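You operate a simulated robot arm through the tools that you are given. There is no shell and no other tool.

You are at the controls of a simulated robot arm. One attempt, no reset.

## Task
Set heat and water as the wash card says, then run the wash.
Fine: towels and powder are in; wait till the dial stands at DONE.

The check looks at the end state, three seconds after you hand in, the way a careful person would. Anything else that was tipped, shoved, dropped, spilled or broken makes it a failure. Flat cloth is picked up by pressing the open fingertips on it (5 to 10 N) and closing them slowly along it; thin cloth reads only 2 to 8 mm in the jaws.

## Robot
A 6-joint arm with a two-finger parallel gripper, fixed in place. Base frame: the origin is on the floor under the middle of its stand, x ahead of it, y to its left, z up; the work surface is at about z = 920. Lengths are in mm, angles in degrees, forces in N, time in s.
It reaches about 1347 mm from its shoulder. Its first joint turns from -166.0 to 166.0 degrees. Payload 3.91 kg.
Tool frame: the origin (TCP) lies between the finger pads and is the grasp point; the fingertips stand 30 mm ahead of it; z points along the fingers, y is the line along which they close. The gripper opens to 110 mm. The fingers are 20 mm wide and 10 mm thick; the gripper's body (48 by 112 mm) begins 55 mm behind the TCP.
Orientation is told as [roll, pitch, yaw] about the base's x, y, z axes, in that order, counted from this pose: with the fingers straight down and closing along the base's y, the tool's x points along the base's -x, its y along +y and its z along -z.

## Interface
- The arm moves only by the tool servo_tool. Its arguments are lists of equal length, an entry for each row: "delta_pos": the shift along the tool's x, y, z in cm, a list of three; "dr": the turn, a rotation vector about the tool's x, y, z in degrees, a list of three. In form: {"delta_pos": [[x, y, z], ...], "dr": [[wx, wy, wz], ...]}. A call has 1 to 20 rows; each row is the pose to reach, as a shift and turn from the pose commanded when the call began, along the tool's axes at that moment. "hand" is the finger opening in cm, from 0 to 11, set as the call begins (left out, the last holds). Rows are played at 5 a second. More than 50 mm and 8.6 degrees between two rows, or a gripper value outside its range, and nothing of the call is played. Where a pose cannot be reached the arm comes as near as it can. A force on the tool above 60 N (or 10 N above the force at the start of the call, whichever is more), or a blocked arm, ends the call early, and 0.2 s more pass. Each finger travels about 108 mm/s and halts on what it meets, pressing with about 30 N; the grip force reading is that of the motor and also rises with nothing between the fingers. The clock runs only during rows and for 0.2 s after the last one: add rows that repeat a pose to give the fingers time. The reply holds the time, the measured pose of the TCP, the force on the tool along the base axes, the opening and the grip force, in the units named above and with some noise, with the torque about the TCP (base axes, N m) and any sound that the robot's microphone picked up.
- Cameras (640 x 400 px; columns grow to the right, rows downward): "scene" is fixed at [49.8, -651.3, 1539.7]; the picture's right is [0.78, -0.62, 0.00], its down [-0.34, -0.42, -0.84] and it looks along [0.52, 0.66, -0.54] (base axes); focal length 340 px, centre (320, 200). "wrist" rides on the gripper at [72, 17, -103] in the tool frame; the picture's right is [-0.23, 0.97, 0.00], its down [-0.76, -0.18, -0.62] and it looks along [-0.61, -0.14, 0.78] (tool axes); focal length 222 px, centre (320, 200). There is no depth. A picture from a camera that has moved, and an enlarged one, comes with that camera's place and axes in the base frame and with its lens.
- camera(camera): a new picture of that camera. It takes no simulated time.
- zoom(camera, box): a new picture of the part [left, top, right, bottom] of that camera's present view, enlarged. It takes no simulated time.
- hand_in(): hands the job in; it is judged then, once.

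Places have to be worked out from the pictures, the camera data and where the tool is seen. Open the gripper and draw the arm clear of the work before you hand the job in, unless the task says otherwise.

The tools are called after ">>>" as a command line: name --argument value ..., lists and objects as JSON in quotes. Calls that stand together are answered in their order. servo_tool: Moves the arm, as the interface text tells. Its arguments: {"type":"object","properties":{"delta_pos":{"type":"array","items":{"type":"array","items":{"type":"number"}}},"dr":{"type":"array","items":{"type":"array","items":{"type":"number"}}},"hand":{"type":"number"}},"required":["delta_pos","dr"]} The other tools are called the same way: camera (camera) takes a picture; zoom (camera, box) takes an enlarged picture of a part of a camera's view; hand_in () hands the job in.

At the start:

```text
clock: 0.0
tcp_pos: [602.2, 213.6, 1176.4]
orientation: [0.0, -0.1, 0.0]
ft_force: [-0.4, 0.4, -1.1]
moment: [0.0, 0.02, 0.05]
gripper_width: 110.1
grasp_force: 0.1
```

scene: 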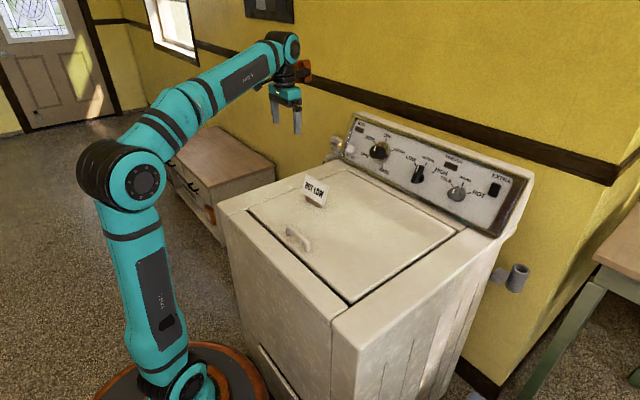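
wrist: 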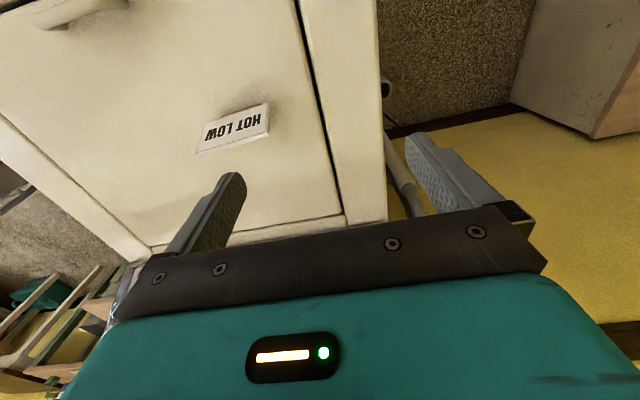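

I start by looking closely at the washer's control panel and the wash card, to read the labels.

>>> zoom --camera "scene" --box '[330, 100, 540, 240]'

>>> zoom --camera "scene" --box '[340, 110, 430, 190]'

>>> zoom --camera "scene" --box '[420, 140, 530, 220]'

>>> zoom --camera "scene" --box '[280, 160, 350, 220]'

```text
2.86 times, centred on (435, 170) of scene
camera zoom: at [49.8, -651.3, 1539.7], right [0.78, -0.62, 0.0], down [-0.34, -0.42, -0.84], along [0.52, 0.66, -0.54], focal length 970 px, centre (-9, 286)
```

zoom: 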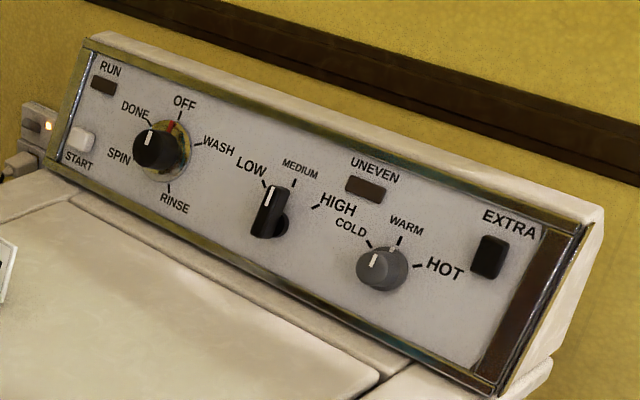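

```text
5.00 times, centred on (385, 150) of scene
camera zoom: at [49.8, -651.3, 1539.7], right [0.78, -0.62, 0.0], down [-0.34, -0.42, -0.84], along [0.52, 0.66, -0.54], focal length 1698 px, centre (-5, 450)
```

zoom: 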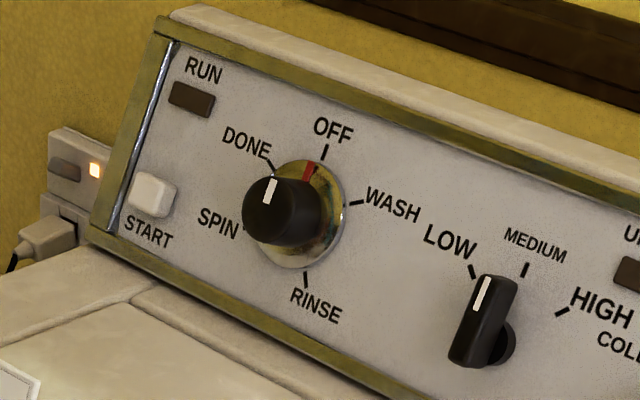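

```text
5.00 times, centred on (475, 180) of scene
camera zoom: at [49.8, -651.3, 1539.7], right [0.78, -0.62, 0.0], down [-0.34, -0.42, -0.84], along [0.52, 0.66, -0.54], focal length 1698 px, centre (-455, 300)
```

zoom: 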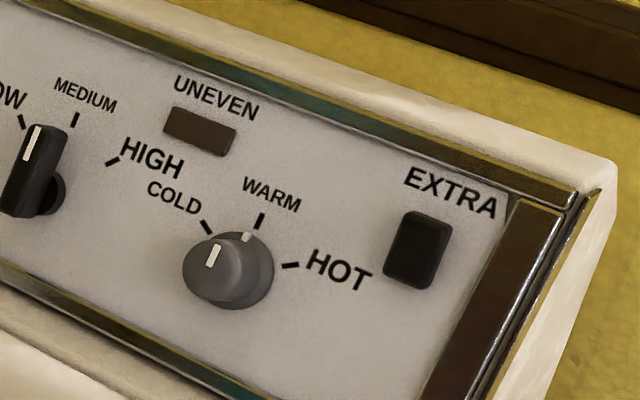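

```text
6.67 times, centred on (315, 190) of scene
camera zoom: at [49.8, -651.3, 1539.7], right [0.78, -0.62, 0.0], down [-0.34, -0.42, -0.84], along [0.52, 0.66, -0.54], focal length 2264 px, centre (353, 267)
```

zoom: 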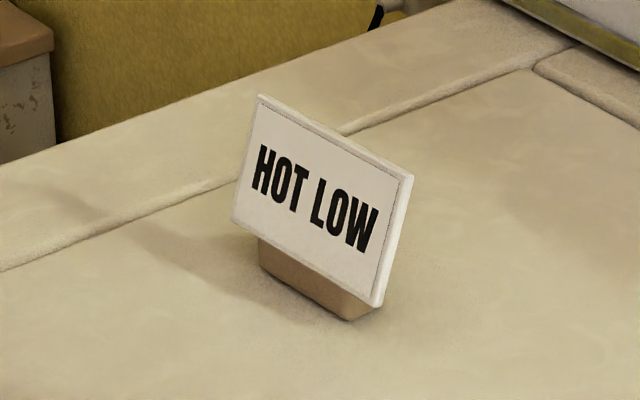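

The card says HOT LOW; the heat knob seems to stand at WARM, the water knob at MEDIUM, the dial at OFF. I look at the other parts (outlet, lid, drain) before moving.

>>> zoom --camera "scene" --box '[310, 120, 370, 180]'

>>> zoom --camera "scene" --box '[470, 220, 570, 320]'

>>> zoom --camera "scene" --box '[210, 170, 490, 400]'

>>> zoom --camera "scene" --box '[140, 0, 340, 180]'

```text
6.67 times, centred on (340, 150) of scene
camera zoom: at [49.8, -651.3, 1539.7], right [0.78, -0.62, 0.0], down [-0.34, -0.42, -0.84], along [0.52, 0.66, -0.54], focal length 2264 px, centre (187, 533)
```

zoom: 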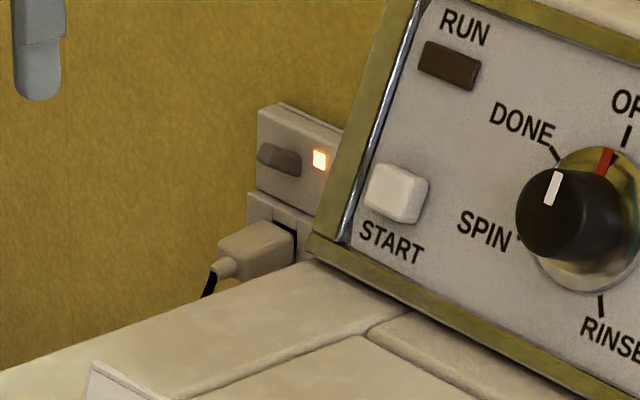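

```text
4.00 times, centred on (520, 270) of scene
camera zoom: at [49.8, -651.3, 1539.7], right [0.78, -0.62, 0.0], down [-0.34, -0.42, -0.84], along [0.52, 0.66, -0.54], focal length 1358 px, centre (-480, -80)
```

zoom: 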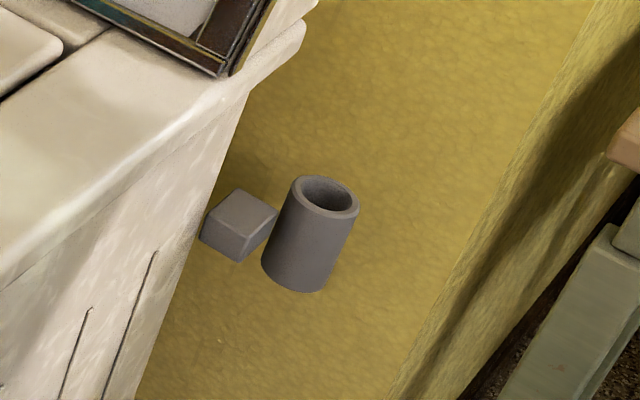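

```text
1.74 times, centred on (350, 285) of scene
camera zoom: at [49.8, -651.3, 1539.7], right [0.78, -0.62, 0.0], down [-0.34, -0.42, -0.84], along [0.52, 0.66, -0.54], focal length 590 px, centre (268, 52)
```

zoom: 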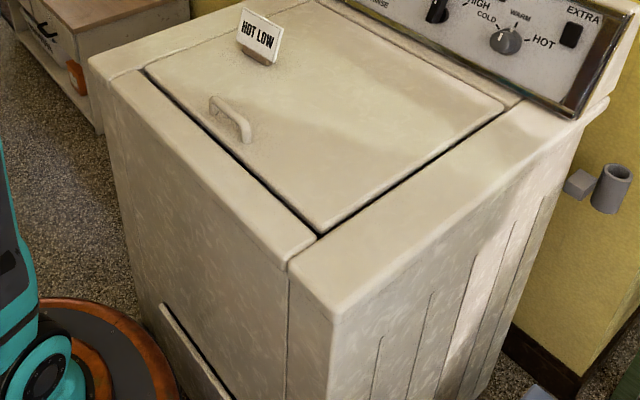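

```text
2.22 times, centred on (240, 90) of scene
camera zoom: at [49.8, -651.3, 1539.7], right [0.78, -0.62, 0.0], down [-0.34, -0.42, -0.84], along [0.52, 0.66, -0.54], focal length 755 px, centre (498, 444)
```

zoom: 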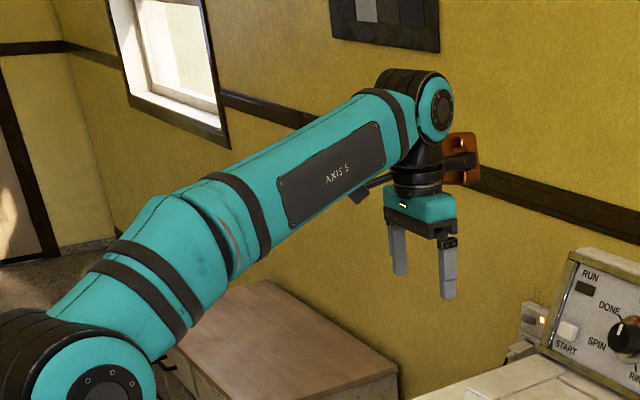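

The outlet lamp is lit and the lid is shut. I check the area left of and behind the washer through the wrist camera.

>>> zoom --camera "wrist" --box '[340, 40, 500, 240]'

>>> zoom --camera "wrist" --box '[0, 160, 180, 400]'

>>> zoom --camera "wrist" --box '[0, 0, 340, 240]'

```text
2.00 times, centred on (420, 140) of wrist
camera zoom: at [530.5, 229.2, 1278.1], right [0.23, 0.97, 0.0], down [0.76, -0.18, 0.62], along [0.61, -0.14, -0.78], focal length 444 px, centre (120, 320)
```

zoom: 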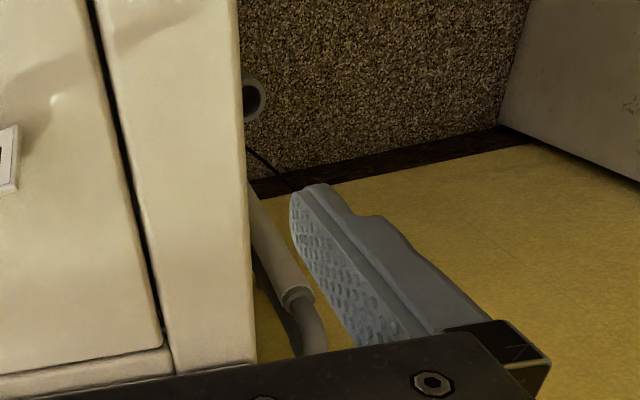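

```text
1.67 times, centred on (90, 280) of wrist
camera zoom: at [530.5, 229.2, 1278.1], right [0.23, 0.97, 0.0], down [0.76, -0.18, 0.62], along [0.61, -0.14, -0.78], focal length 370 px, centre (703, 67)
```

zoom: 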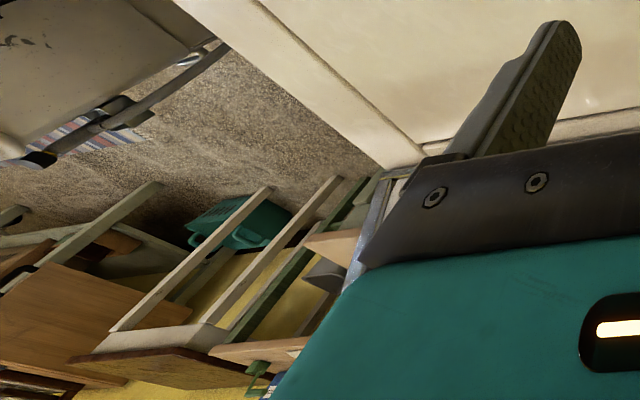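

```text
1.67 times, centred on (170, 120) of wrist
camera zoom: at [530.5, 229.2, 1278.1], right [0.23, 0.97, 0.0], down [0.76, -0.18, 0.62], along [0.61, -0.14, -0.78], focal length 370 px, centre (570, 333)
```

zoom: 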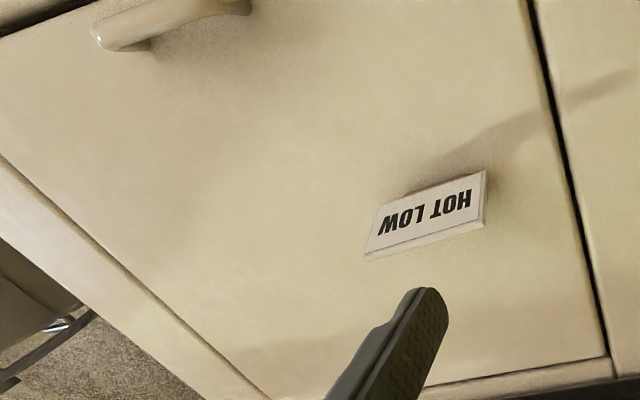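

There is a hose-like tube with an open end hanging at the washer's left side, which could be the drain hose, so I want to see it better. I move the arm left (+y) and back a little, well above everything, to look down the left side.

>>> servo_tool --delta_pos '[[2, 3, 0], [4, 6, 0], [6, 9, 0], [8, 12, 0], [10, 15, 0], [10, 18, 0], [10, 18, 0]]' --dr '[[0, 0, 0], [0, 0, 0], [0, 0, 0], [0, 0, 0], [0, 0, 0], [0, 0, 0], [0, 0, 0]]'

>>> camera --camera "wrist"

>>> camera --camera "scene"

```text
clock: 1.6
tcp_pos: [502.9, 394.2, 1176.4]
orientation: [0.0, -0.2, 0.0]
ft_force: [0.2, -0.1, -0.5]
moment: [-0.01, 0.04, 0.01]
gripper_width: 110.0
grasp_force: 0.1
```

```text
taken
camera wrist: at [429.9, 409.2, 1278.7], right [0.23, 0.97, 0.0], down [0.76, -0.18, 0.62], along [0.61, -0.14, -0.78], focal length 222 px, centre (320, 200)
```

wrist: 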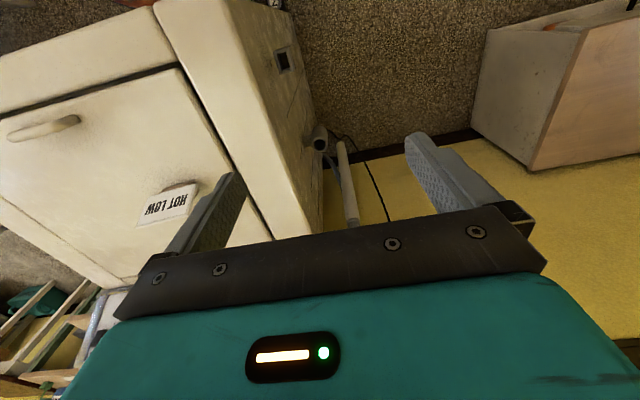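

```text
taken
```

scene: 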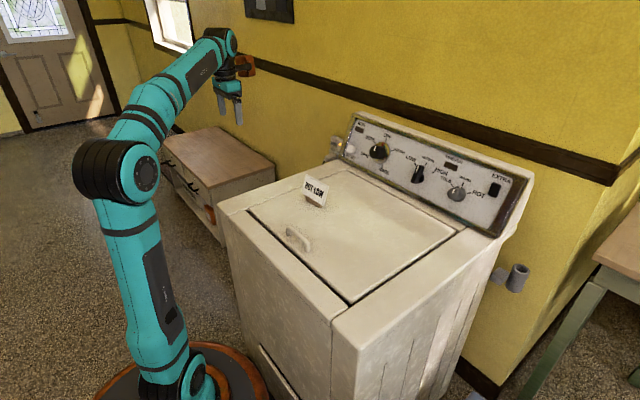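

A tube end sits by the washer's rear left, and there is a dark square on the left side face. I zoom in on both.

>>> zoom --camera "wrist" --box '[260, 90, 420, 240]'

>>> zoom --camera "wrist" --box '[240, 20, 340, 120]'

```text
2.67 times, centred on (340, 165) of wrist
camera zoom: at [429.9, 409.2, 1278.7], right [0.23, 0.97, 0.0], down [0.76, -0.18, 0.62], along [0.61, -0.14, -0.78], focal length 592 px, centre (267, 293)
```

zoom: 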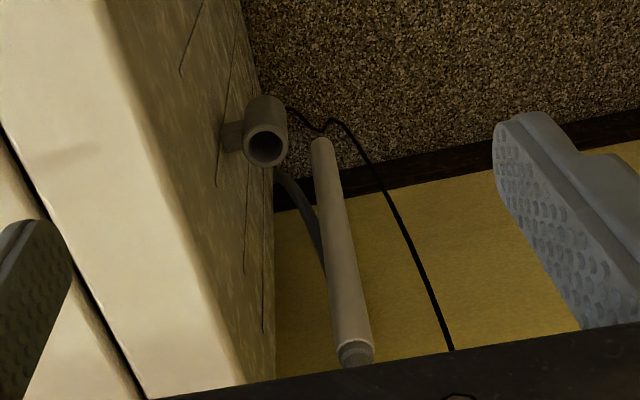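

```text
4.00 times, centred on (290, 70) of wrist
camera zoom: at [429.9, 409.2, 1278.7], right [0.23, 0.97, 0.0], down [0.76, -0.18, 0.62], along [0.61, -0.14, -0.78], focal length 888 px, centre (440, 720)
```

zoom: 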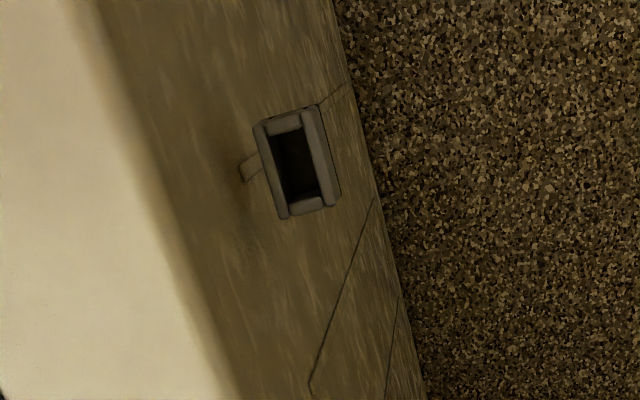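

The pieces at left are a side holder, a pocket and a standpipe near the wall whose top I place at about (975, 400, 729). I move closer over the left gap (staying at y≈394, clear of the washer's side at y≈297) to see whether the drain hose is hooked into it.

>>> servo_tool --delta_pos '[[-3.4, 0, 1.6], [-6.8, 0, 3.2], [-10.2, 0, 4.8], [-13.6, 0, 6.4], [-17, 0, 8], [-20.4, 0, 9.6], [-23.8, 0, 11.2], [-26.9, 0, 12.9], [-26.9, 0, 12.9]]' --dr '[[0, 0, 0], [0, 0, 0], [0, 0, 0], [0, 0, 0], [0, 0, 0], [0, 0, 0], [0, 0, 0], [0, 0, 0], [0, 0, 0]]'

>>> camera --camera "wrist"

>>> zoom --camera "wrist" --box '[260, 100, 420, 220]'

>>> camera --camera "scene"

```text
clock: 3.6
tcp_pos: [774.5, 393.9, 1045.1]
orientation: [0.0, -0.1, 0.0]
ft_force: [-0.5, 0.1, -0.5]
moment: [0.0, 0.0, 0.0]
gripper_width: 110.0
grasp_force: 0.1
```

```text
taken
camera wrist: at [702.0, 409.9, 1148.6], right [0.23, 0.97, 0.0], down [0.76, -0.18, 0.62], along [0.61, -0.14, -0.78], focal length 222 px, centre (320, 200)
```

wrist: 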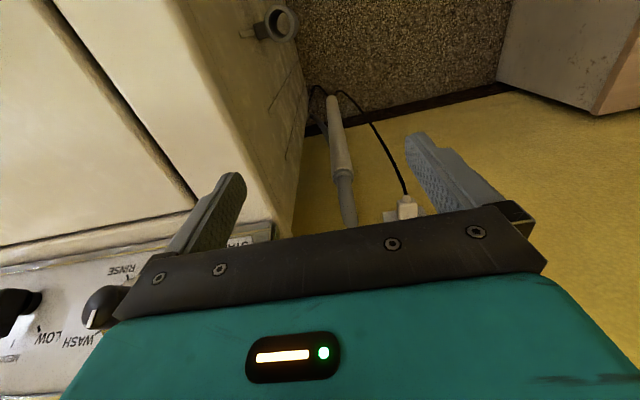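

```text
3.33 times, centred on (340, 160) of wrist
camera zoom: at [702.0, 409.9, 1148.6], right [0.23, 0.97, 0.0], down [0.76, -0.18, 0.62], along [0.61, -0.14, -0.78], focal length 740 px, centre (253, 333)
```

zoom: 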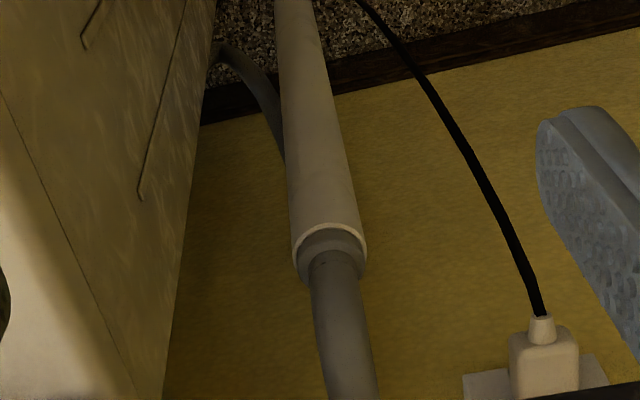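

```text
taken
```

scene: 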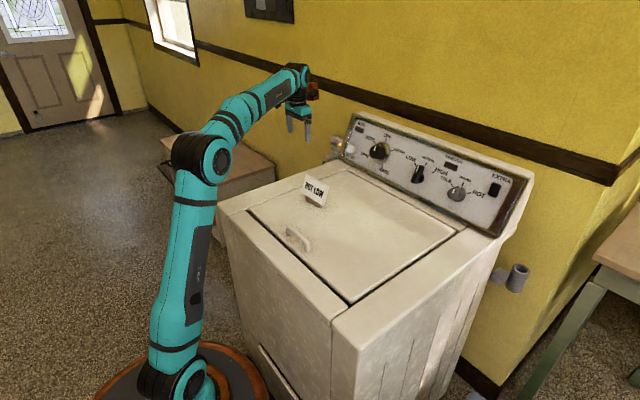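

The drain hose is hooked into the standpipe, the plug is in and its lamp is lit, so all that is in order. I now back off and tilt the tool about 50° to face the slanted panel (I estimate it from x≈890, z≈935 up to x≈985, z≈1103, y from 290 to -375).

>>> servo_tool --delta_pos '[[2, -3, -1.6], [4, -6, -3.2], [6, -9, -4.8], [8, -12, -6.4], [10, -15, -8], [12, -18, -9.6], [14, -21, -11.2], [16, -24.4, -12.5], [16, -24.4, -12.5]]' --dr '[[0, -6, 0], [0, -12, 0], [0, -18, 0], [0, -24, 0], [0, -30, 0], [0, -36, 0], [0, -43, 0], [0, -50, 0], [0, -50, 0]]'

>>> camera --camera "wrist"

>>> camera --camera "scene"

```text
clock: 5.6
tcp_pos: [612.1, 151.8, 1169.9]
orientation: [-0.1, -50.1, 0.0]
ft_force: [0.5, 0.1, -0.5]
moment: [0.0, 0.04, -0.03]
gripper_width: 109.9
grasp_force: 0.1
```

```text
taken
camera wrist: at [485.7, 166.9, 1179.3], right [0.15, 0.97, 0.17], down [0.01, -0.18, 0.98], along [0.99, -0.14, -0.04], focal length 222 px, centre (320, 200)
```

wrist: 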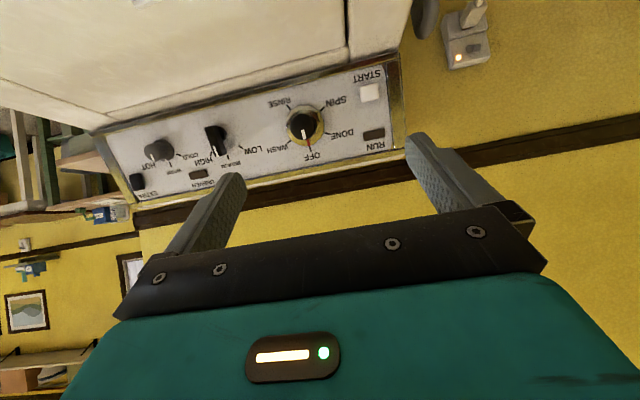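

```text
taken
```

scene: 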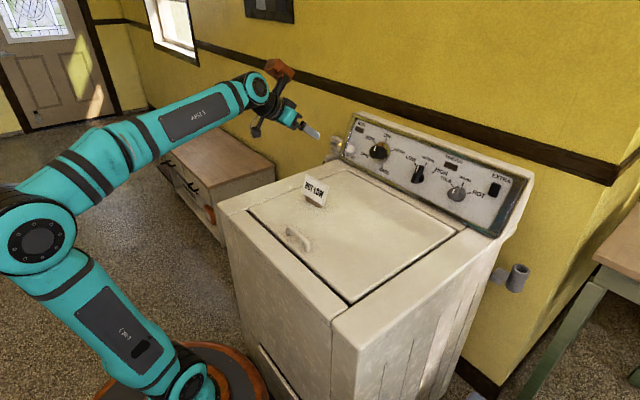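

The panel is visible upside-down in the wrist camera. I zoom in on it for accurate knob places and pointer angles.

>>> zoom --camera "wrist" --box '[240, 60, 400, 160]'

>>> zoom --camera "wrist" --box '[100, 110, 260, 210]'

```text
4.00 times, centred on (320, 110) of wrist
camera zoom: at [485.7, 166.9, 1179.3], right [0.15, 0.97, 0.17], down [0.01, -0.18, 0.98], along [0.99, -0.14, -0.04], focal length 888 px, centre (320, 560)
```

zoom: 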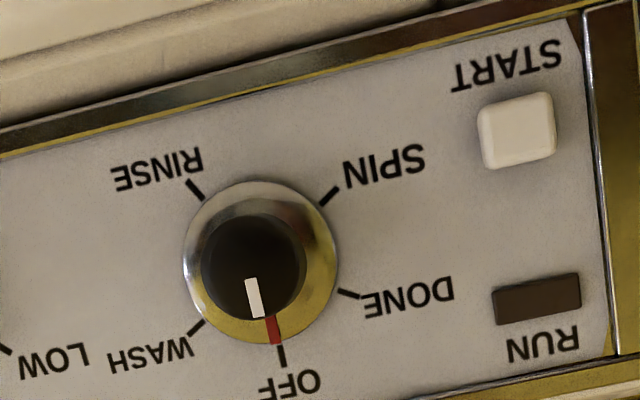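

```text
4.00 times, centred on (180, 160) of wrist
camera zoom: at [485.7, 166.9, 1179.3], right [0.15, 0.97, 0.17], down [0.01, -0.18, 0.98], along [0.99, -0.14, -0.04], focal length 888 px, centre (880, 360)
```

zoom: 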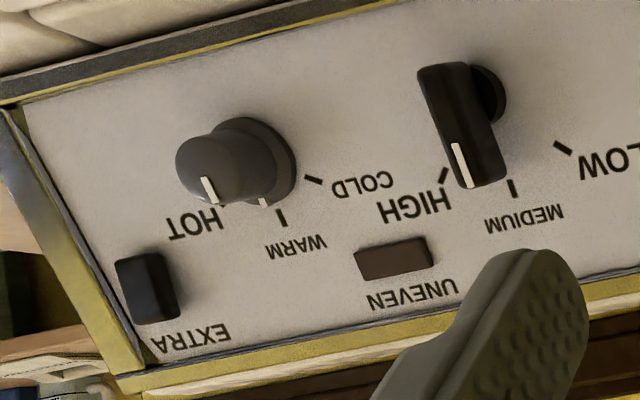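

From these views I place the knobs on the panel plane (tilted about 29°): dial centre (930, 100, 1011), water (920, -82, 992), heat (922, -221, 996); ticks put LOW 45° left of MEDIUM and HOT 60° right of WARM, and WASH 60° right of OFF. I move to about 200 mm in front of the heat knob, square to the panel.

>>> servo_tool --delta_pos '[[-0.28, -3.73, 1.53], [-0.55, -7.47, 3.06], [-0.83, -11.2, 4.58], [-1.1, -14.93, 6.11], [-1.38, -18.67, 7.64], [-1.65, -22.4, 9.17], [-1.93, -26.13, 10.7], [-2.2, -29.86, 12.22], [-2.48, -33.6, 13.75], [-2.75, -37.33, 15.28], [-2.75, -37.33, 15.28]]' --dr '[[0, -1.1, 0], [0, -2.2, 0], [0, -3.3, 0], [0, -4.4, 0], [0, -5.5, 0], [0, -6.6, 0], [0, -7.7, 0], [0, -8.8, 0], [0, -9.9, 0], [0, -11, 0], [0, -11, 0]]' --hand 7

>>> camera --camera "wrist"

>>> camera --camera "scene"

```text
clock: 8.0
tcp_pos: [748.9, -223.6, 1094.3]
orientation: [0.0, -61.2, 0.0]
ft_force: [-0.3, -0.7, 0.0]
moment: [0.04, -0.01, -0.01]
gripper_width: 70.2
grasp_force: 0.1
```

```text
taken
camera wrist: at [621.9, -208.4, 1080.3], right [0.11, 0.97, 0.2], down [-0.18, -0.18, 0.97], along [0.98, -0.14, 0.15], focal length 222 px, centre (320, 200)
```

wrist: 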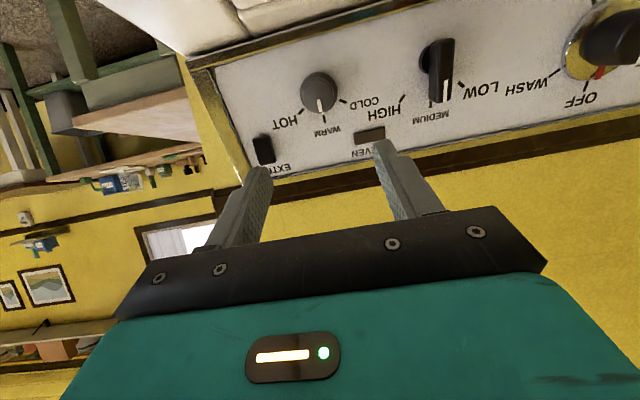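

```text
taken
```

scene: 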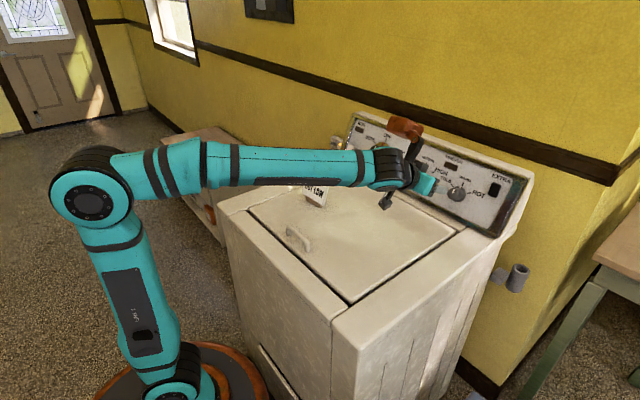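

The card is undisturbed and the heat knob is straight ahead. I zoom in to refine heat and water knob positions.

>>> zoom --camera "wrist" --box '[250, 50, 410, 150]'

>>> zoom --camera "wrist" --box '[370, 20, 530, 120]'

>>> zoom --camera "scene" --box '[350, 110, 530, 230]'

```text
4.00 times, centred on (330, 100) of wrist
camera zoom: at [621.9, -208.4, 1080.3], right [0.11, 0.97, 0.2], down [-0.18, -0.18, 0.97], along [0.98, -0.14, 0.15], focal length 888 px, centre (280, 600)
```

zoom: 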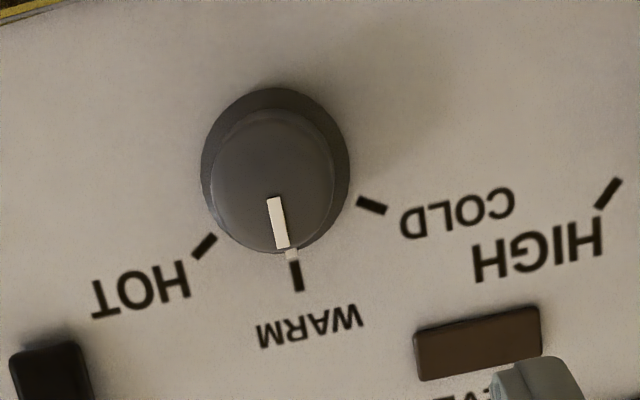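

```text
4.00 times, centred on (450, 70) of wrist
camera zoom: at [621.9, -208.4, 1080.3], right [0.11, 0.97, 0.2], down [-0.18, -0.18, 0.97], along [0.98, -0.14, 0.15], focal length 888 px, centre (-200, 720)
```

zoom: 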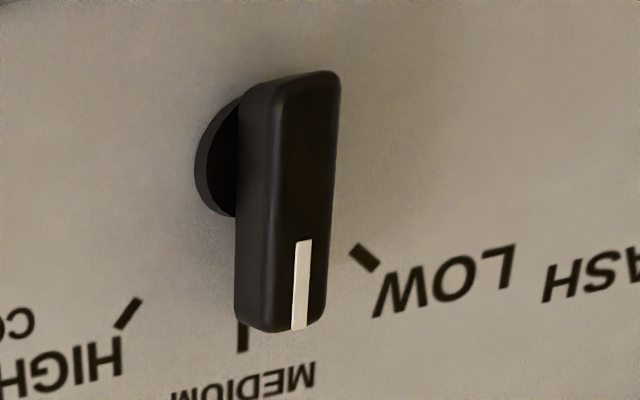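

```text
3.33 times, centred on (440, 170) of scene
camera zoom: at [49.8, -651.3, 1539.7], right [0.78, -0.62, 0.0], down [-0.34, -0.42, -0.84], along [0.52, 0.66, -0.54], focal length 1132 px, centre (-80, 300)
```

zoom: 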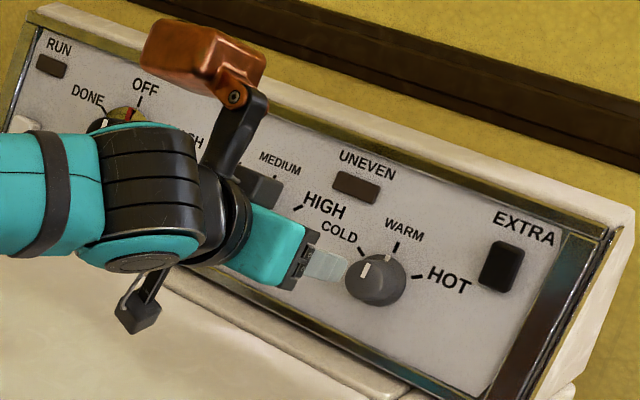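

The heat knob (38 mm cap, about 30 mm tall) is centred near (923.6, -225, 992), pointer at WARM, HOT exactly 60° clockwise. I advance 12 cm along the tool axis with the fingers 70 mm open and check again.

>>> servo_tool --delta_pos '[[0.15, -0.05, 3], [0.3, -0.1, 6], [0.45, -0.15, 9], [0.55, -0.17, 12], [0.55, -0.17, 12]]' --dr '[[0, 0, 0], [0, 0, 0], [0, 0, 0], [0, 0, 0], [0, 0, 0]]'

>>> camera --camera "wrist"

>>> zoom --camera "scene" --box '[400, 130, 530, 230]'

```text
clock: 9.2
tcp_pos: [850.2, -224.1, 1031.8]
orientation: [0.0, -61.2, 0.0]
ft_force: [-0.1, -0.1, -0.4]
moment: [0.02, -0.01, 0.03]
gripper_width: 70.0
grasp_force: 0.1
```

```text
taken
camera wrist: at [724.3, -208.1, 1017.6], right [0.11, 0.97, 0.2], down [-0.18, -0.18, 0.97], along [0.98, -0.14, 0.15], focal length 222 px, centre (320, 200)
```

wrist: 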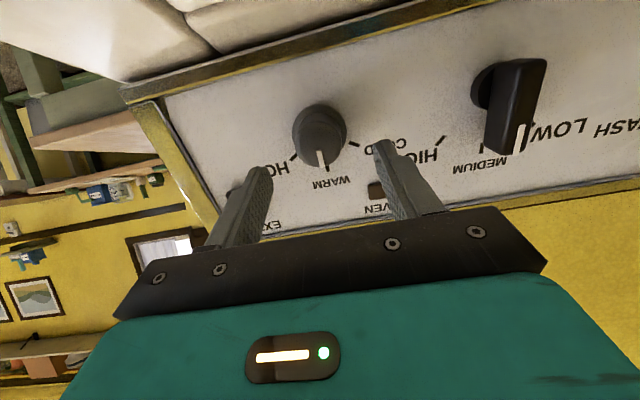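

```text
4.00 times, centred on (465, 180) of scene
camera zoom: at [49.8, -651.3, 1539.7], right [0.78, -0.62, 0.0], down [-0.34, -0.42, -0.84], along [0.52, 0.66, -0.54], focal length 1358 px, centre (-260, 280)
```

zoom: 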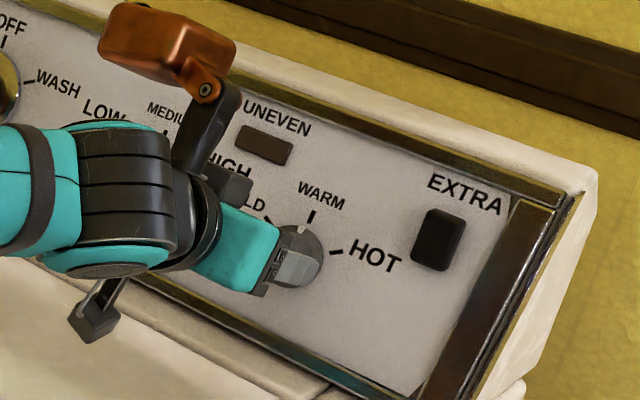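

The knob lies between the open fingertips. I zoom on the wrist view to check centring before the last 4 cm.

>>> zoom --camera "wrist" --box '[240, 80, 400, 180]'

```text
4.00 times, centred on (320, 130) of wrist
camera zoom: at [724.3, -208.1, 1017.6], right [0.11, 0.97, 0.2], down [-0.18, -0.18, 0.97], along [0.98, -0.14, 0.15], focal length 888 px, centre (320, 480)
```

zoom: 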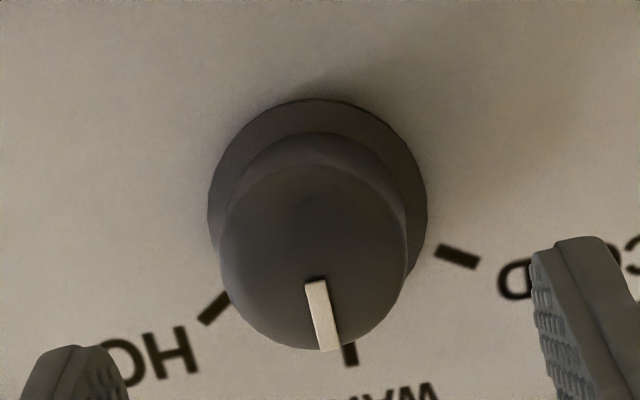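

The cap centre is about 2–3 mm further down-slope and 2 mm more to -y than assumed. I correct that and advance the last 4 cm so the tips sit about 12 mm off the panel.

>>> servo_tool --delta_pos '[[0.1, -0.1, 1], [0.2, -0.2, 2], [0.2, -0.2, 3], [0.2, -0.2, 4], [0.2, -0.2, 4]]' --dr '[[0, 0, 0], [0, 0, 0], [0, 0, 0], [0, 0, 0], [0, 0, 0]]'

>>> camera --camera "wrist"

>>> zoom --camera "wrist" --box '[220, 80, 420, 205]'

>>> zoom --camera "scene" --box '[420, 140, 520, 220]'

```text
clock: 10.4
tcp_pos: [883.2, -225.9, 1010.0]
orientation: [-0.1, -61.0, 0.1]
ft_force: [0.1, -0.3, -0.2]
moment: [0.03, 0.0, 0.01]
gripper_width: 70.0
grasp_force: 0.1
```

```text
taken
camera wrist: at [758.1, -211.1, 996.4], right [0.11, 0.97, 0.2], down [-0.18, -0.18, 0.97], along [0.98, -0.14, 0.15], focal length 222 px, centre (320, 200)
```

wrist: 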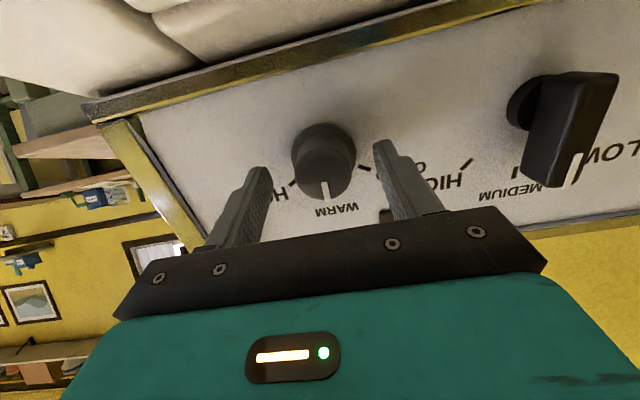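

```text
3.20 times, centred on (320, 142) of wrist
camera zoom: at [758.1, -211.1, 996.4], right [0.11, 0.97, 0.2], down [-0.18, -0.18, 0.97], along [0.98, -0.14, 0.15], focal length 711 px, centre (320, 384)
```

zoom: 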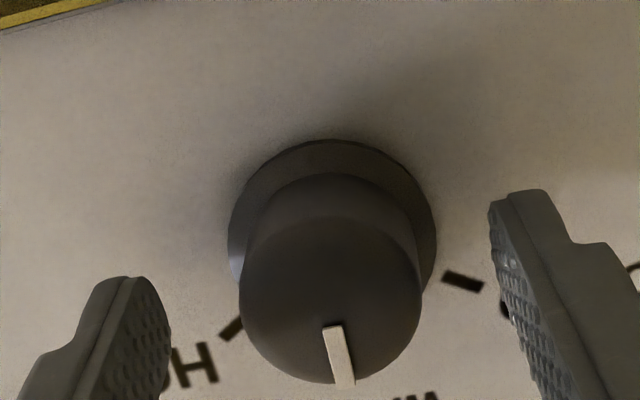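

```text
5.00 times, centred on (470, 180) of scene
camera zoom: at [49.8, -651.3, 1539.7], right [0.78, -0.62, 0.0], down [-0.34, -0.42, -0.84], along [0.52, 0.66, -0.54], focal length 1698 px, centre (-430, 300)
```

zoom: 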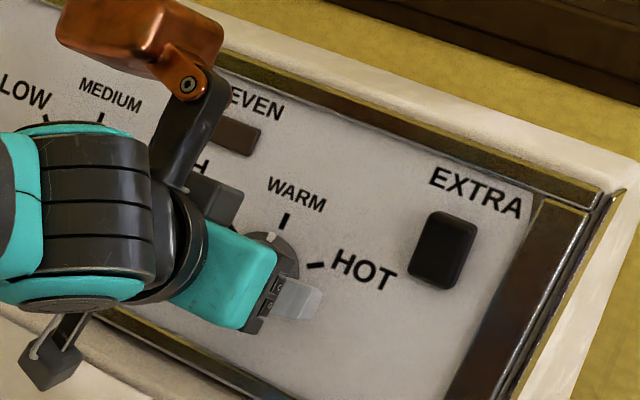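

The knob axis is within about 2 mm of the finger midpoint and the tips overlap the cap. I advance 3 mm more and then close the fingers on the knob.

>>> servo_tool --delta_pos '[[0, 0, 0.3], [0, 0, 0.3]]' --dr '[[0, 0, 0], [0, 0, 0]]'

>>> servo_tool --delta_pos '[[0, 0, 0], [0, 0, 0], [0, 0, 0], [0, 0, 0]]' --dr '[[0, 0, 0], [0, 0, 0], [0, 0, 0], [0, 0, 0]]' --hand 2.5

>>> zoom --camera "wrist" --box '[220, 80, 420, 205]'

```text
clock: 11.0
tcp_pos: [887.1, -226.5, 1009.5]
orientation: [0.0, -61.0, 0.1]
ft_force: [0.2, 0.8, 0.1]
moment: [0.0, -0.01, 0.0]
gripper_width: 70.2
grasp_force: 0.1
```

```text
clock: 12.0
tcp_pos: [885.9, -226.2, 1008.5]
orientation: [0.0, -61.1, 0.1]
ft_force: [-5.0, 31.2, -2.8]
moment: [0.52, 0.0, 1.04]
gripper_width: 36.7
grasp_force: 44.7
```

```text
3.20 times, centred on (320, 142) of wrist
camera zoom: at [760.7, -209.6, 995.1], right [0.11, 0.97, 0.2], down [-0.18, -0.18, 0.97], along [0.98, -0.14, 0.15], focal length 711 px, centre (320, 384)
```

zoom: 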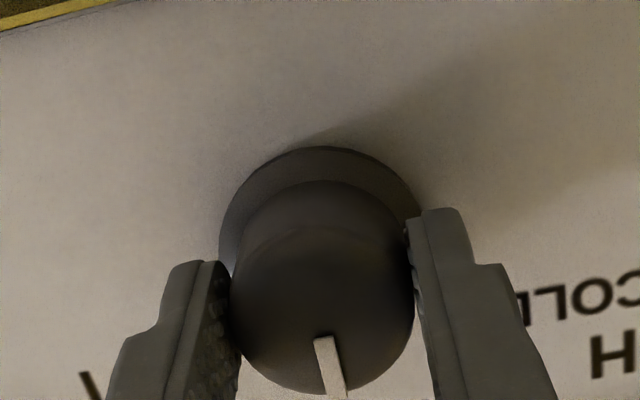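

The fingers hold the knob at 36.7 mm, with about 31 N sideways (+y) on the tool, so I'm slightly off-centre toward -y. I nudge the tool +1 mm in y to relieve it.

>>> servo_tool --delta_pos '[[0, 0.05, 0], [0, 0.1, 0], [0, 0.1, 0]]' --dr '[[0, 0, 0], [0, 0, 0], [0, 0, 0]]'

```text
clock: 12.8
tcp_pos: [887.0, -224.7, 1009.9]
orientation: [-0.2, -61.1, 0.2]
ft_force: [-7.9, 35.9, -3.9]
moment: [0.49, 0.43, 1.1]
gripper_width: 36.8
grasp_force: 44.8
```

The sideways force grew a little, so the offset is probably the other way. I shift 2.5 mm the other way and compare.

>>> servo_tool --delta_pos '[[0, -0.1, 0], [0, -0.2, 0], [0, -0.25, 0], [0, -0.25, 0]]' --dr '[[0, 0, 0], [0, 0, 0], [0, 0, 0], [0, 0, 0]]'

>>> zoom --camera "wrist" --box '[220, 80, 420, 205]'

```text
clock: 13.8
tcp_pos: [886.8, -225.1, 1008.6]
orientation: [0.2, -61.0, 0.2]
ft_force: [3.9, 43.5, 3.5]
moment: [0.67, 0.74, 1.41]
gripper_width: 36.8
grasp_force: 45.2
stopped in row 4: the force on the tool passed its limit at 61 N (the readings are from after the stop); the commanded pose is now the measured one
```

```text
3.20 times, centred on (320, 142) of wrist
camera zoom: at [760.7, -210.2, 995.3], right [0.1, 0.97, 0.2], down [-0.17, -0.18, 0.97], along [0.98, -0.14, 0.15], focal length 711 px, centre (320, 384)
```

zoom: 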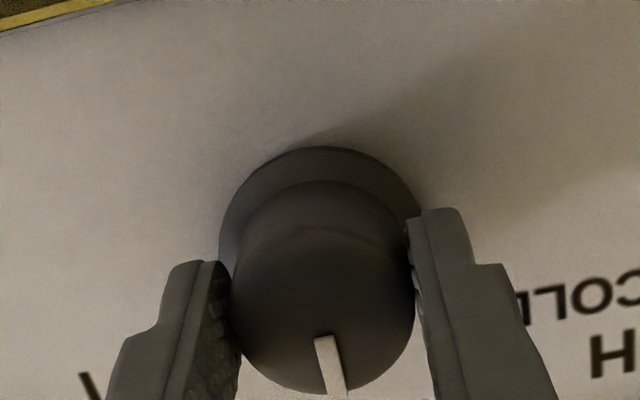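

The force rose when going -y, so +y is the right way. The commanded pose was reset to the measured one; I hold for a moment and read again.

>>> servo_tool --delta_pos '[[0, 0, 0], [0, 0, 0], [0, 0, 0]]' --dr '[[0, 0, 0], [0, 0, 0], [0, 0, 0]]'

```text
clock: 14.6
tcp_pos: [886.2, -225.5, 1009.2]
orientation: [0.3, -61.0, 0.1]
ft_force: [12.7, 49.1, 3.5]
moment: [0.61, 0.29, 1.35]
gripper_width: 36.8
grasp_force: 45.7
stopped in row 3: the force on the tool passed its limit at 61 N (the readings are from after the stop); the commanded pose is now the measured one
```

The force keeps building while held, so I release the knob, shift +y by 3 mm, and will re-grip centred.

>>> servo_tool --delta_pos '[[0, 0, 0], [0, 0, 0], [0, 0, 0]]' --dr '[[0, 0, 0], [0, 0, 0], [0, 0, 0]]' --hand 6

>>> zoom --camera "wrist" --box '[220, 80, 420, 205]'

```text
clock: 15.4
tcp_pos: [885.3, -230.0, 1008.4]
orientation: [0.3, -61.0, -0.2]
ft_force: [0.6, 0.7, -0.3]
moment: [-0.03, 0.0, -0.01]
gripper_width: 60.0
grasp_force: 0.0
```

```text
3.20 times, centred on (320, 142) of wrist
camera zoom: at [759.9, -214.2, 994.9], right [0.11, 0.97, 0.2], down [-0.18, -0.18, 0.97], along [0.98, -0.14, 0.15], focal length 711 px, centre (320, 384)
```

zoom: 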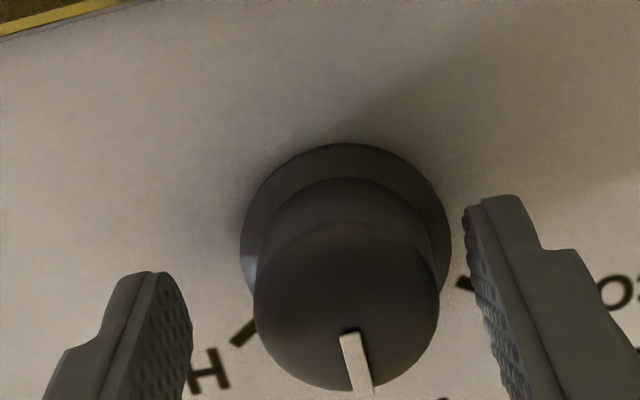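

With the knob free the tool sits at y=-230, so the knob centre is about 5 mm toward +y, near -225. I shift +5 mm and look.

>>> servo_tool --delta_pos '[[0, 0.25, 0], [0, 0.5, 0], [0, 0.5, 0], [0, 0.5, 0]]' --dr '[[0, 0, 0], [0, 0, 0], [0, 0, 0], [0, 0, 0]]'

>>> zoom --camera "wrist" --box '[220, 80, 420, 205]'

```text
clock: 16.4
tcp_pos: [884.1, -224.6, 1009.2]
orientation: [0.2, -61.0, -0.2]
ft_force: [0.4, 0.6, -0.5]
moment: [0.04, -0.03, 0.02]
gripper_width: 59.9
grasp_force: 0.0
```

```text
3.20 times, centred on (320, 142) of wrist
camera zoom: at [759.6, -209.5, 995.4], right [0.11, 0.97, 0.2], down [-0.18, -0.18, 0.97], along [0.98, -0.14, 0.15], focal length 711 px, centre (320, 384)
```

zoom: 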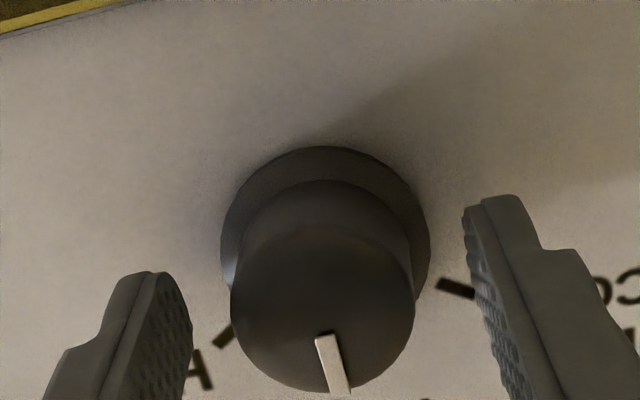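

The knob's cap now appears about 1 mm to +y and 2 mm down-slope of the finger axis. I make that small correction, then close again.

>>> servo_tool --delta_pos '[[0.1, 0.05, 0], [0.2, 0.07, 0], [0.2, 0.07, 0], [0.2, 0.07, 0]]' --dr '[[0, 0, 0], [0, 0, 0], [0, 0, 0], [0, 0, 0]]'

>>> servo_tool --delta_pos '[[0, 0, 0], [0, 0, 0]]' --dr '[[0, 0, 0], [0, 0, 0]]' --hand 3.3

```text
clock: 17.4
tcp_pos: [883.9, -226.0, 1007.5]
orientation: [0.3, -61.0, -0.2]
ft_force: [0.9, 0.4, -0.4]
moment: [0.01, 0.02, 0.01]
gripper_width: 60.1
grasp_force: 0.1
```

```text
clock: 18.0
tcp_pos: [884.6, -224.1, 1007.0]
orientation: [0.3, -61.0, -0.2]
ft_force: [-1.4, 1.0, -1.0]
moment: [0.02, 0.1, 0.08]
gripper_width: 36.8
grasp_force: 45.3
```

Now centred with only about 1 N on the tool. I turn the knob clockwise (+z) 30° first and check forces.

>>> servo_tool --delta_pos '[[0, 0, 0], [0, 0, 0], [0, 0, 0], [0, 0, 0], [0, 0, 0], [0, 0, 0], [0, 0, 0]]' --dr '[[0, 0, 5], [0, 0, 10], [0, 0, 15], [0, 0, 20], [0, 0, 25], [0, 0, 30], [0, 0, 30]]'

>>> zoom --camera "wrist" --box '[220, 80, 420, 205]'

>>> zoom --camera "scene" --box '[380, 120, 540, 240]'

```text
clock: 19.6
tcp_pos: [883.9, -221.7, 1007.8]
orientation: [42.2, -49.2, -49.9]
ft_force: [-6.3, 40.3, 0.1]
moment: [0.63, 0.17, 1.51]
gripper_width: 36.6
grasp_force: 45.0
```

```text
3.20 times, centred on (320, 142) of wrist
camera zoom: at [767.2, -172.9, 1009.8], right [0.33, 0.73, 0.6], down [-0.27, -0.54, 0.8], along [0.91, -0.42, 0.02], focal length 711 px, centre (320, 384)
```

zoom: 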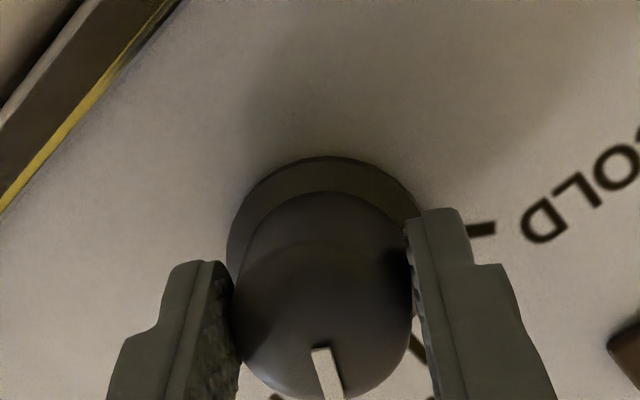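

```text
3.33 times, centred on (460, 180) of scene
camera zoom: at [49.8, -651.3, 1539.7], right [0.78, -0.62, 0.0], down [-0.34, -0.42, -0.84], along [0.52, 0.66, -0.54], focal length 1132 px, centre (-147, 267)
```

zoom: 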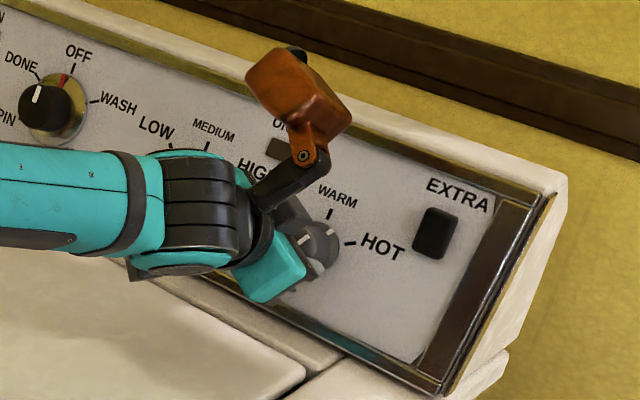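

The knob is turning with the gripper (pointer now between WARM and HOT), but a 40 N side force in +y has built up. I shift the tool 4 mm along base +y to relieve it.

>>> servo_tool --delta_pos '[[0.1, 0.17, 0], [0.2, 0.35, 0], [0.2, 0.35, 0]]' --dr '[[0, 0, 0], [0, 0, 0], [0, 0, 0]]'

```text
clock: 20.4
tcp_pos: [884.2, -222.2, 1007.7]
orientation: [42.2, -49.2, -50.2]
ft_force: [4.5, 20.8, 6.2]
moment: [0.08, -0.52, 0.3]
gripper_width: 36.5
grasp_force: 45.3
```

The side force halved to about 21 N. I add 2 mm more in +y with a touch up-slope and turn another 15°.

>>> servo_tool --delta_pos '[[0.01, 0.11, 0], [0.02, 0.22, 0], [0.02, 0.22, 0], [0.02, 0.22, 0], [0.02, 0.22, 0]]' --dr '[[0, 0, 0], [0, 0, 5], [0, 0, 10], [0, 0, 15], [0, 0, 15]]'

>>> zoom --camera "scene" --box '[420, 140, 520, 220]'

```text
clock: 21.6
tcp_pos: [884.7, -220.7, 1008.6]
orientation: [52.0, -38.1, -64.4]
ft_force: [-0.4, -34.8, 6.3]
moment: [-0.15, -0.96, -0.54]
gripper_width: 37.0
grasp_force: 44.7
```

```text
5.00 times, centred on (470, 180) of scene
camera zoom: at [49.8, -651.3, 1539.7], right [0.78, -0.62, 0.0], down [-0.34, -0.42, -0.84], along [0.52, 0.66, -0.54], focal length 1698 px, centre (-430, 300)
```

zoom: 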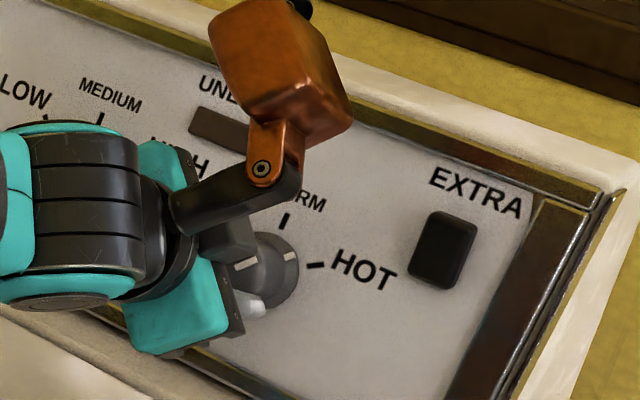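

The side force flipped to -35 N, so I over-shifted. I move back 2.5 mm in base -y and turn the last 15°.

>>> servo_tool --delta_pos '[[-0.09, -0.09, 0], [-0.18, -0.18, 0], [-0.18, -0.18, 0], [-0.18, -0.18, 0], [-0.18, -0.18, 0]]' --dr '[[0, 0, 0], [0, 0, 5], [0, 0, 10], [0, 0, 15], [0, 0, 15]]'

>>> zoom --camera "scene" --box '[420, 140, 520, 220]'

>>> camera --camera "wrist"

```text
clock: 22.8
tcp_pos: [885.7, -219.3, 1009.2]
orientation: [57.5, -25.7, -74.2]
ft_force: [-6.1, -2.7, 14.0]
moment: [0.3, -0.9, 0.69]
gripper_width: 37.3
grasp_force: 45.4
```

```text
5.00 times, centred on (470, 180) of scene
camera zoom: at [49.8, -651.3, 1539.7], right [0.78, -0.62, 0.0], down [-0.34, -0.42, -0.84], along [0.52, 0.66, -0.54], focal length 1698 px, centre (-430, 300)
```

zoom: 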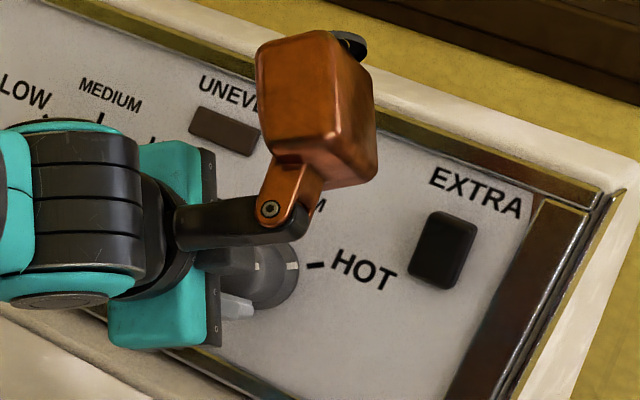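

```text
taken
camera wrist: at [783.6, -150.2, 1039.8], right [0.46, 0.29, 0.84], down [-0.43, -0.75, 0.5], along [0.77, -0.59, -0.22], focal length 222 px, centre (320, 200)
```

wrist: 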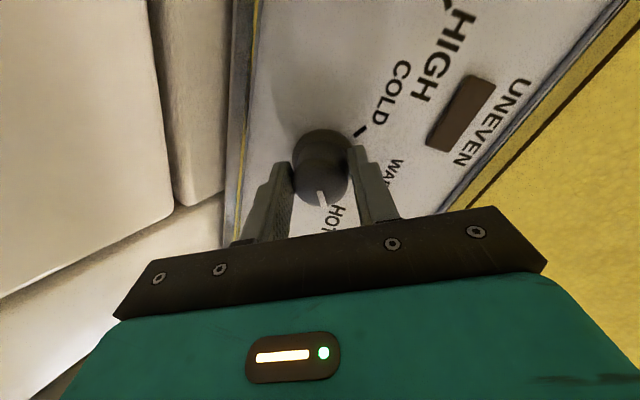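

The pointer now looks to be at HOT. I zoom to confirm before releasing.

>>> zoom --camera "wrist" --box '[240, 100, 420, 240]'

>>> zoom --camera "scene" --box '[455, 175, 505, 215]'

```text
2.86 times, centred on (330, 170) of wrist
camera zoom: at [783.6, -150.2, 1039.8], right [0.46, 0.29, 0.84], down [-0.43, -0.75, 0.5], along [0.77, -0.59, -0.22], focal length 635 px, centre (291, 286)
```

zoom: 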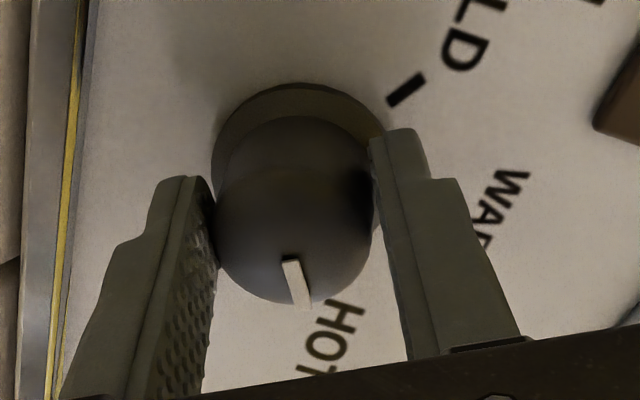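

```text
10.00 times, centred on (480, 195) of scene
camera zoom: at [49.8, -651.3, 1539.7], right [0.78, -0.62, 0.0], down [-0.34, -0.42, -0.84], along [0.52, 0.66, -0.54], focal length 3396 px, centre (-1280, 250)
```

zoom: 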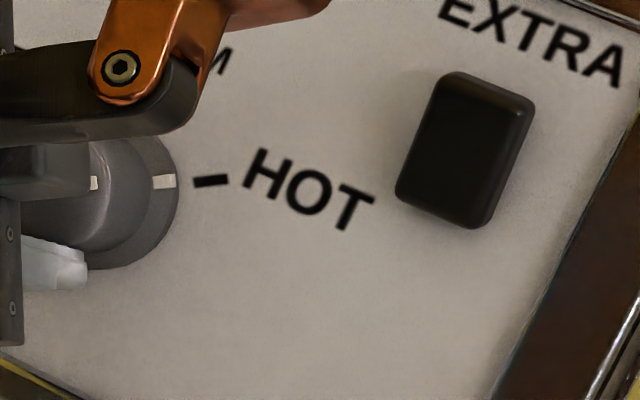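

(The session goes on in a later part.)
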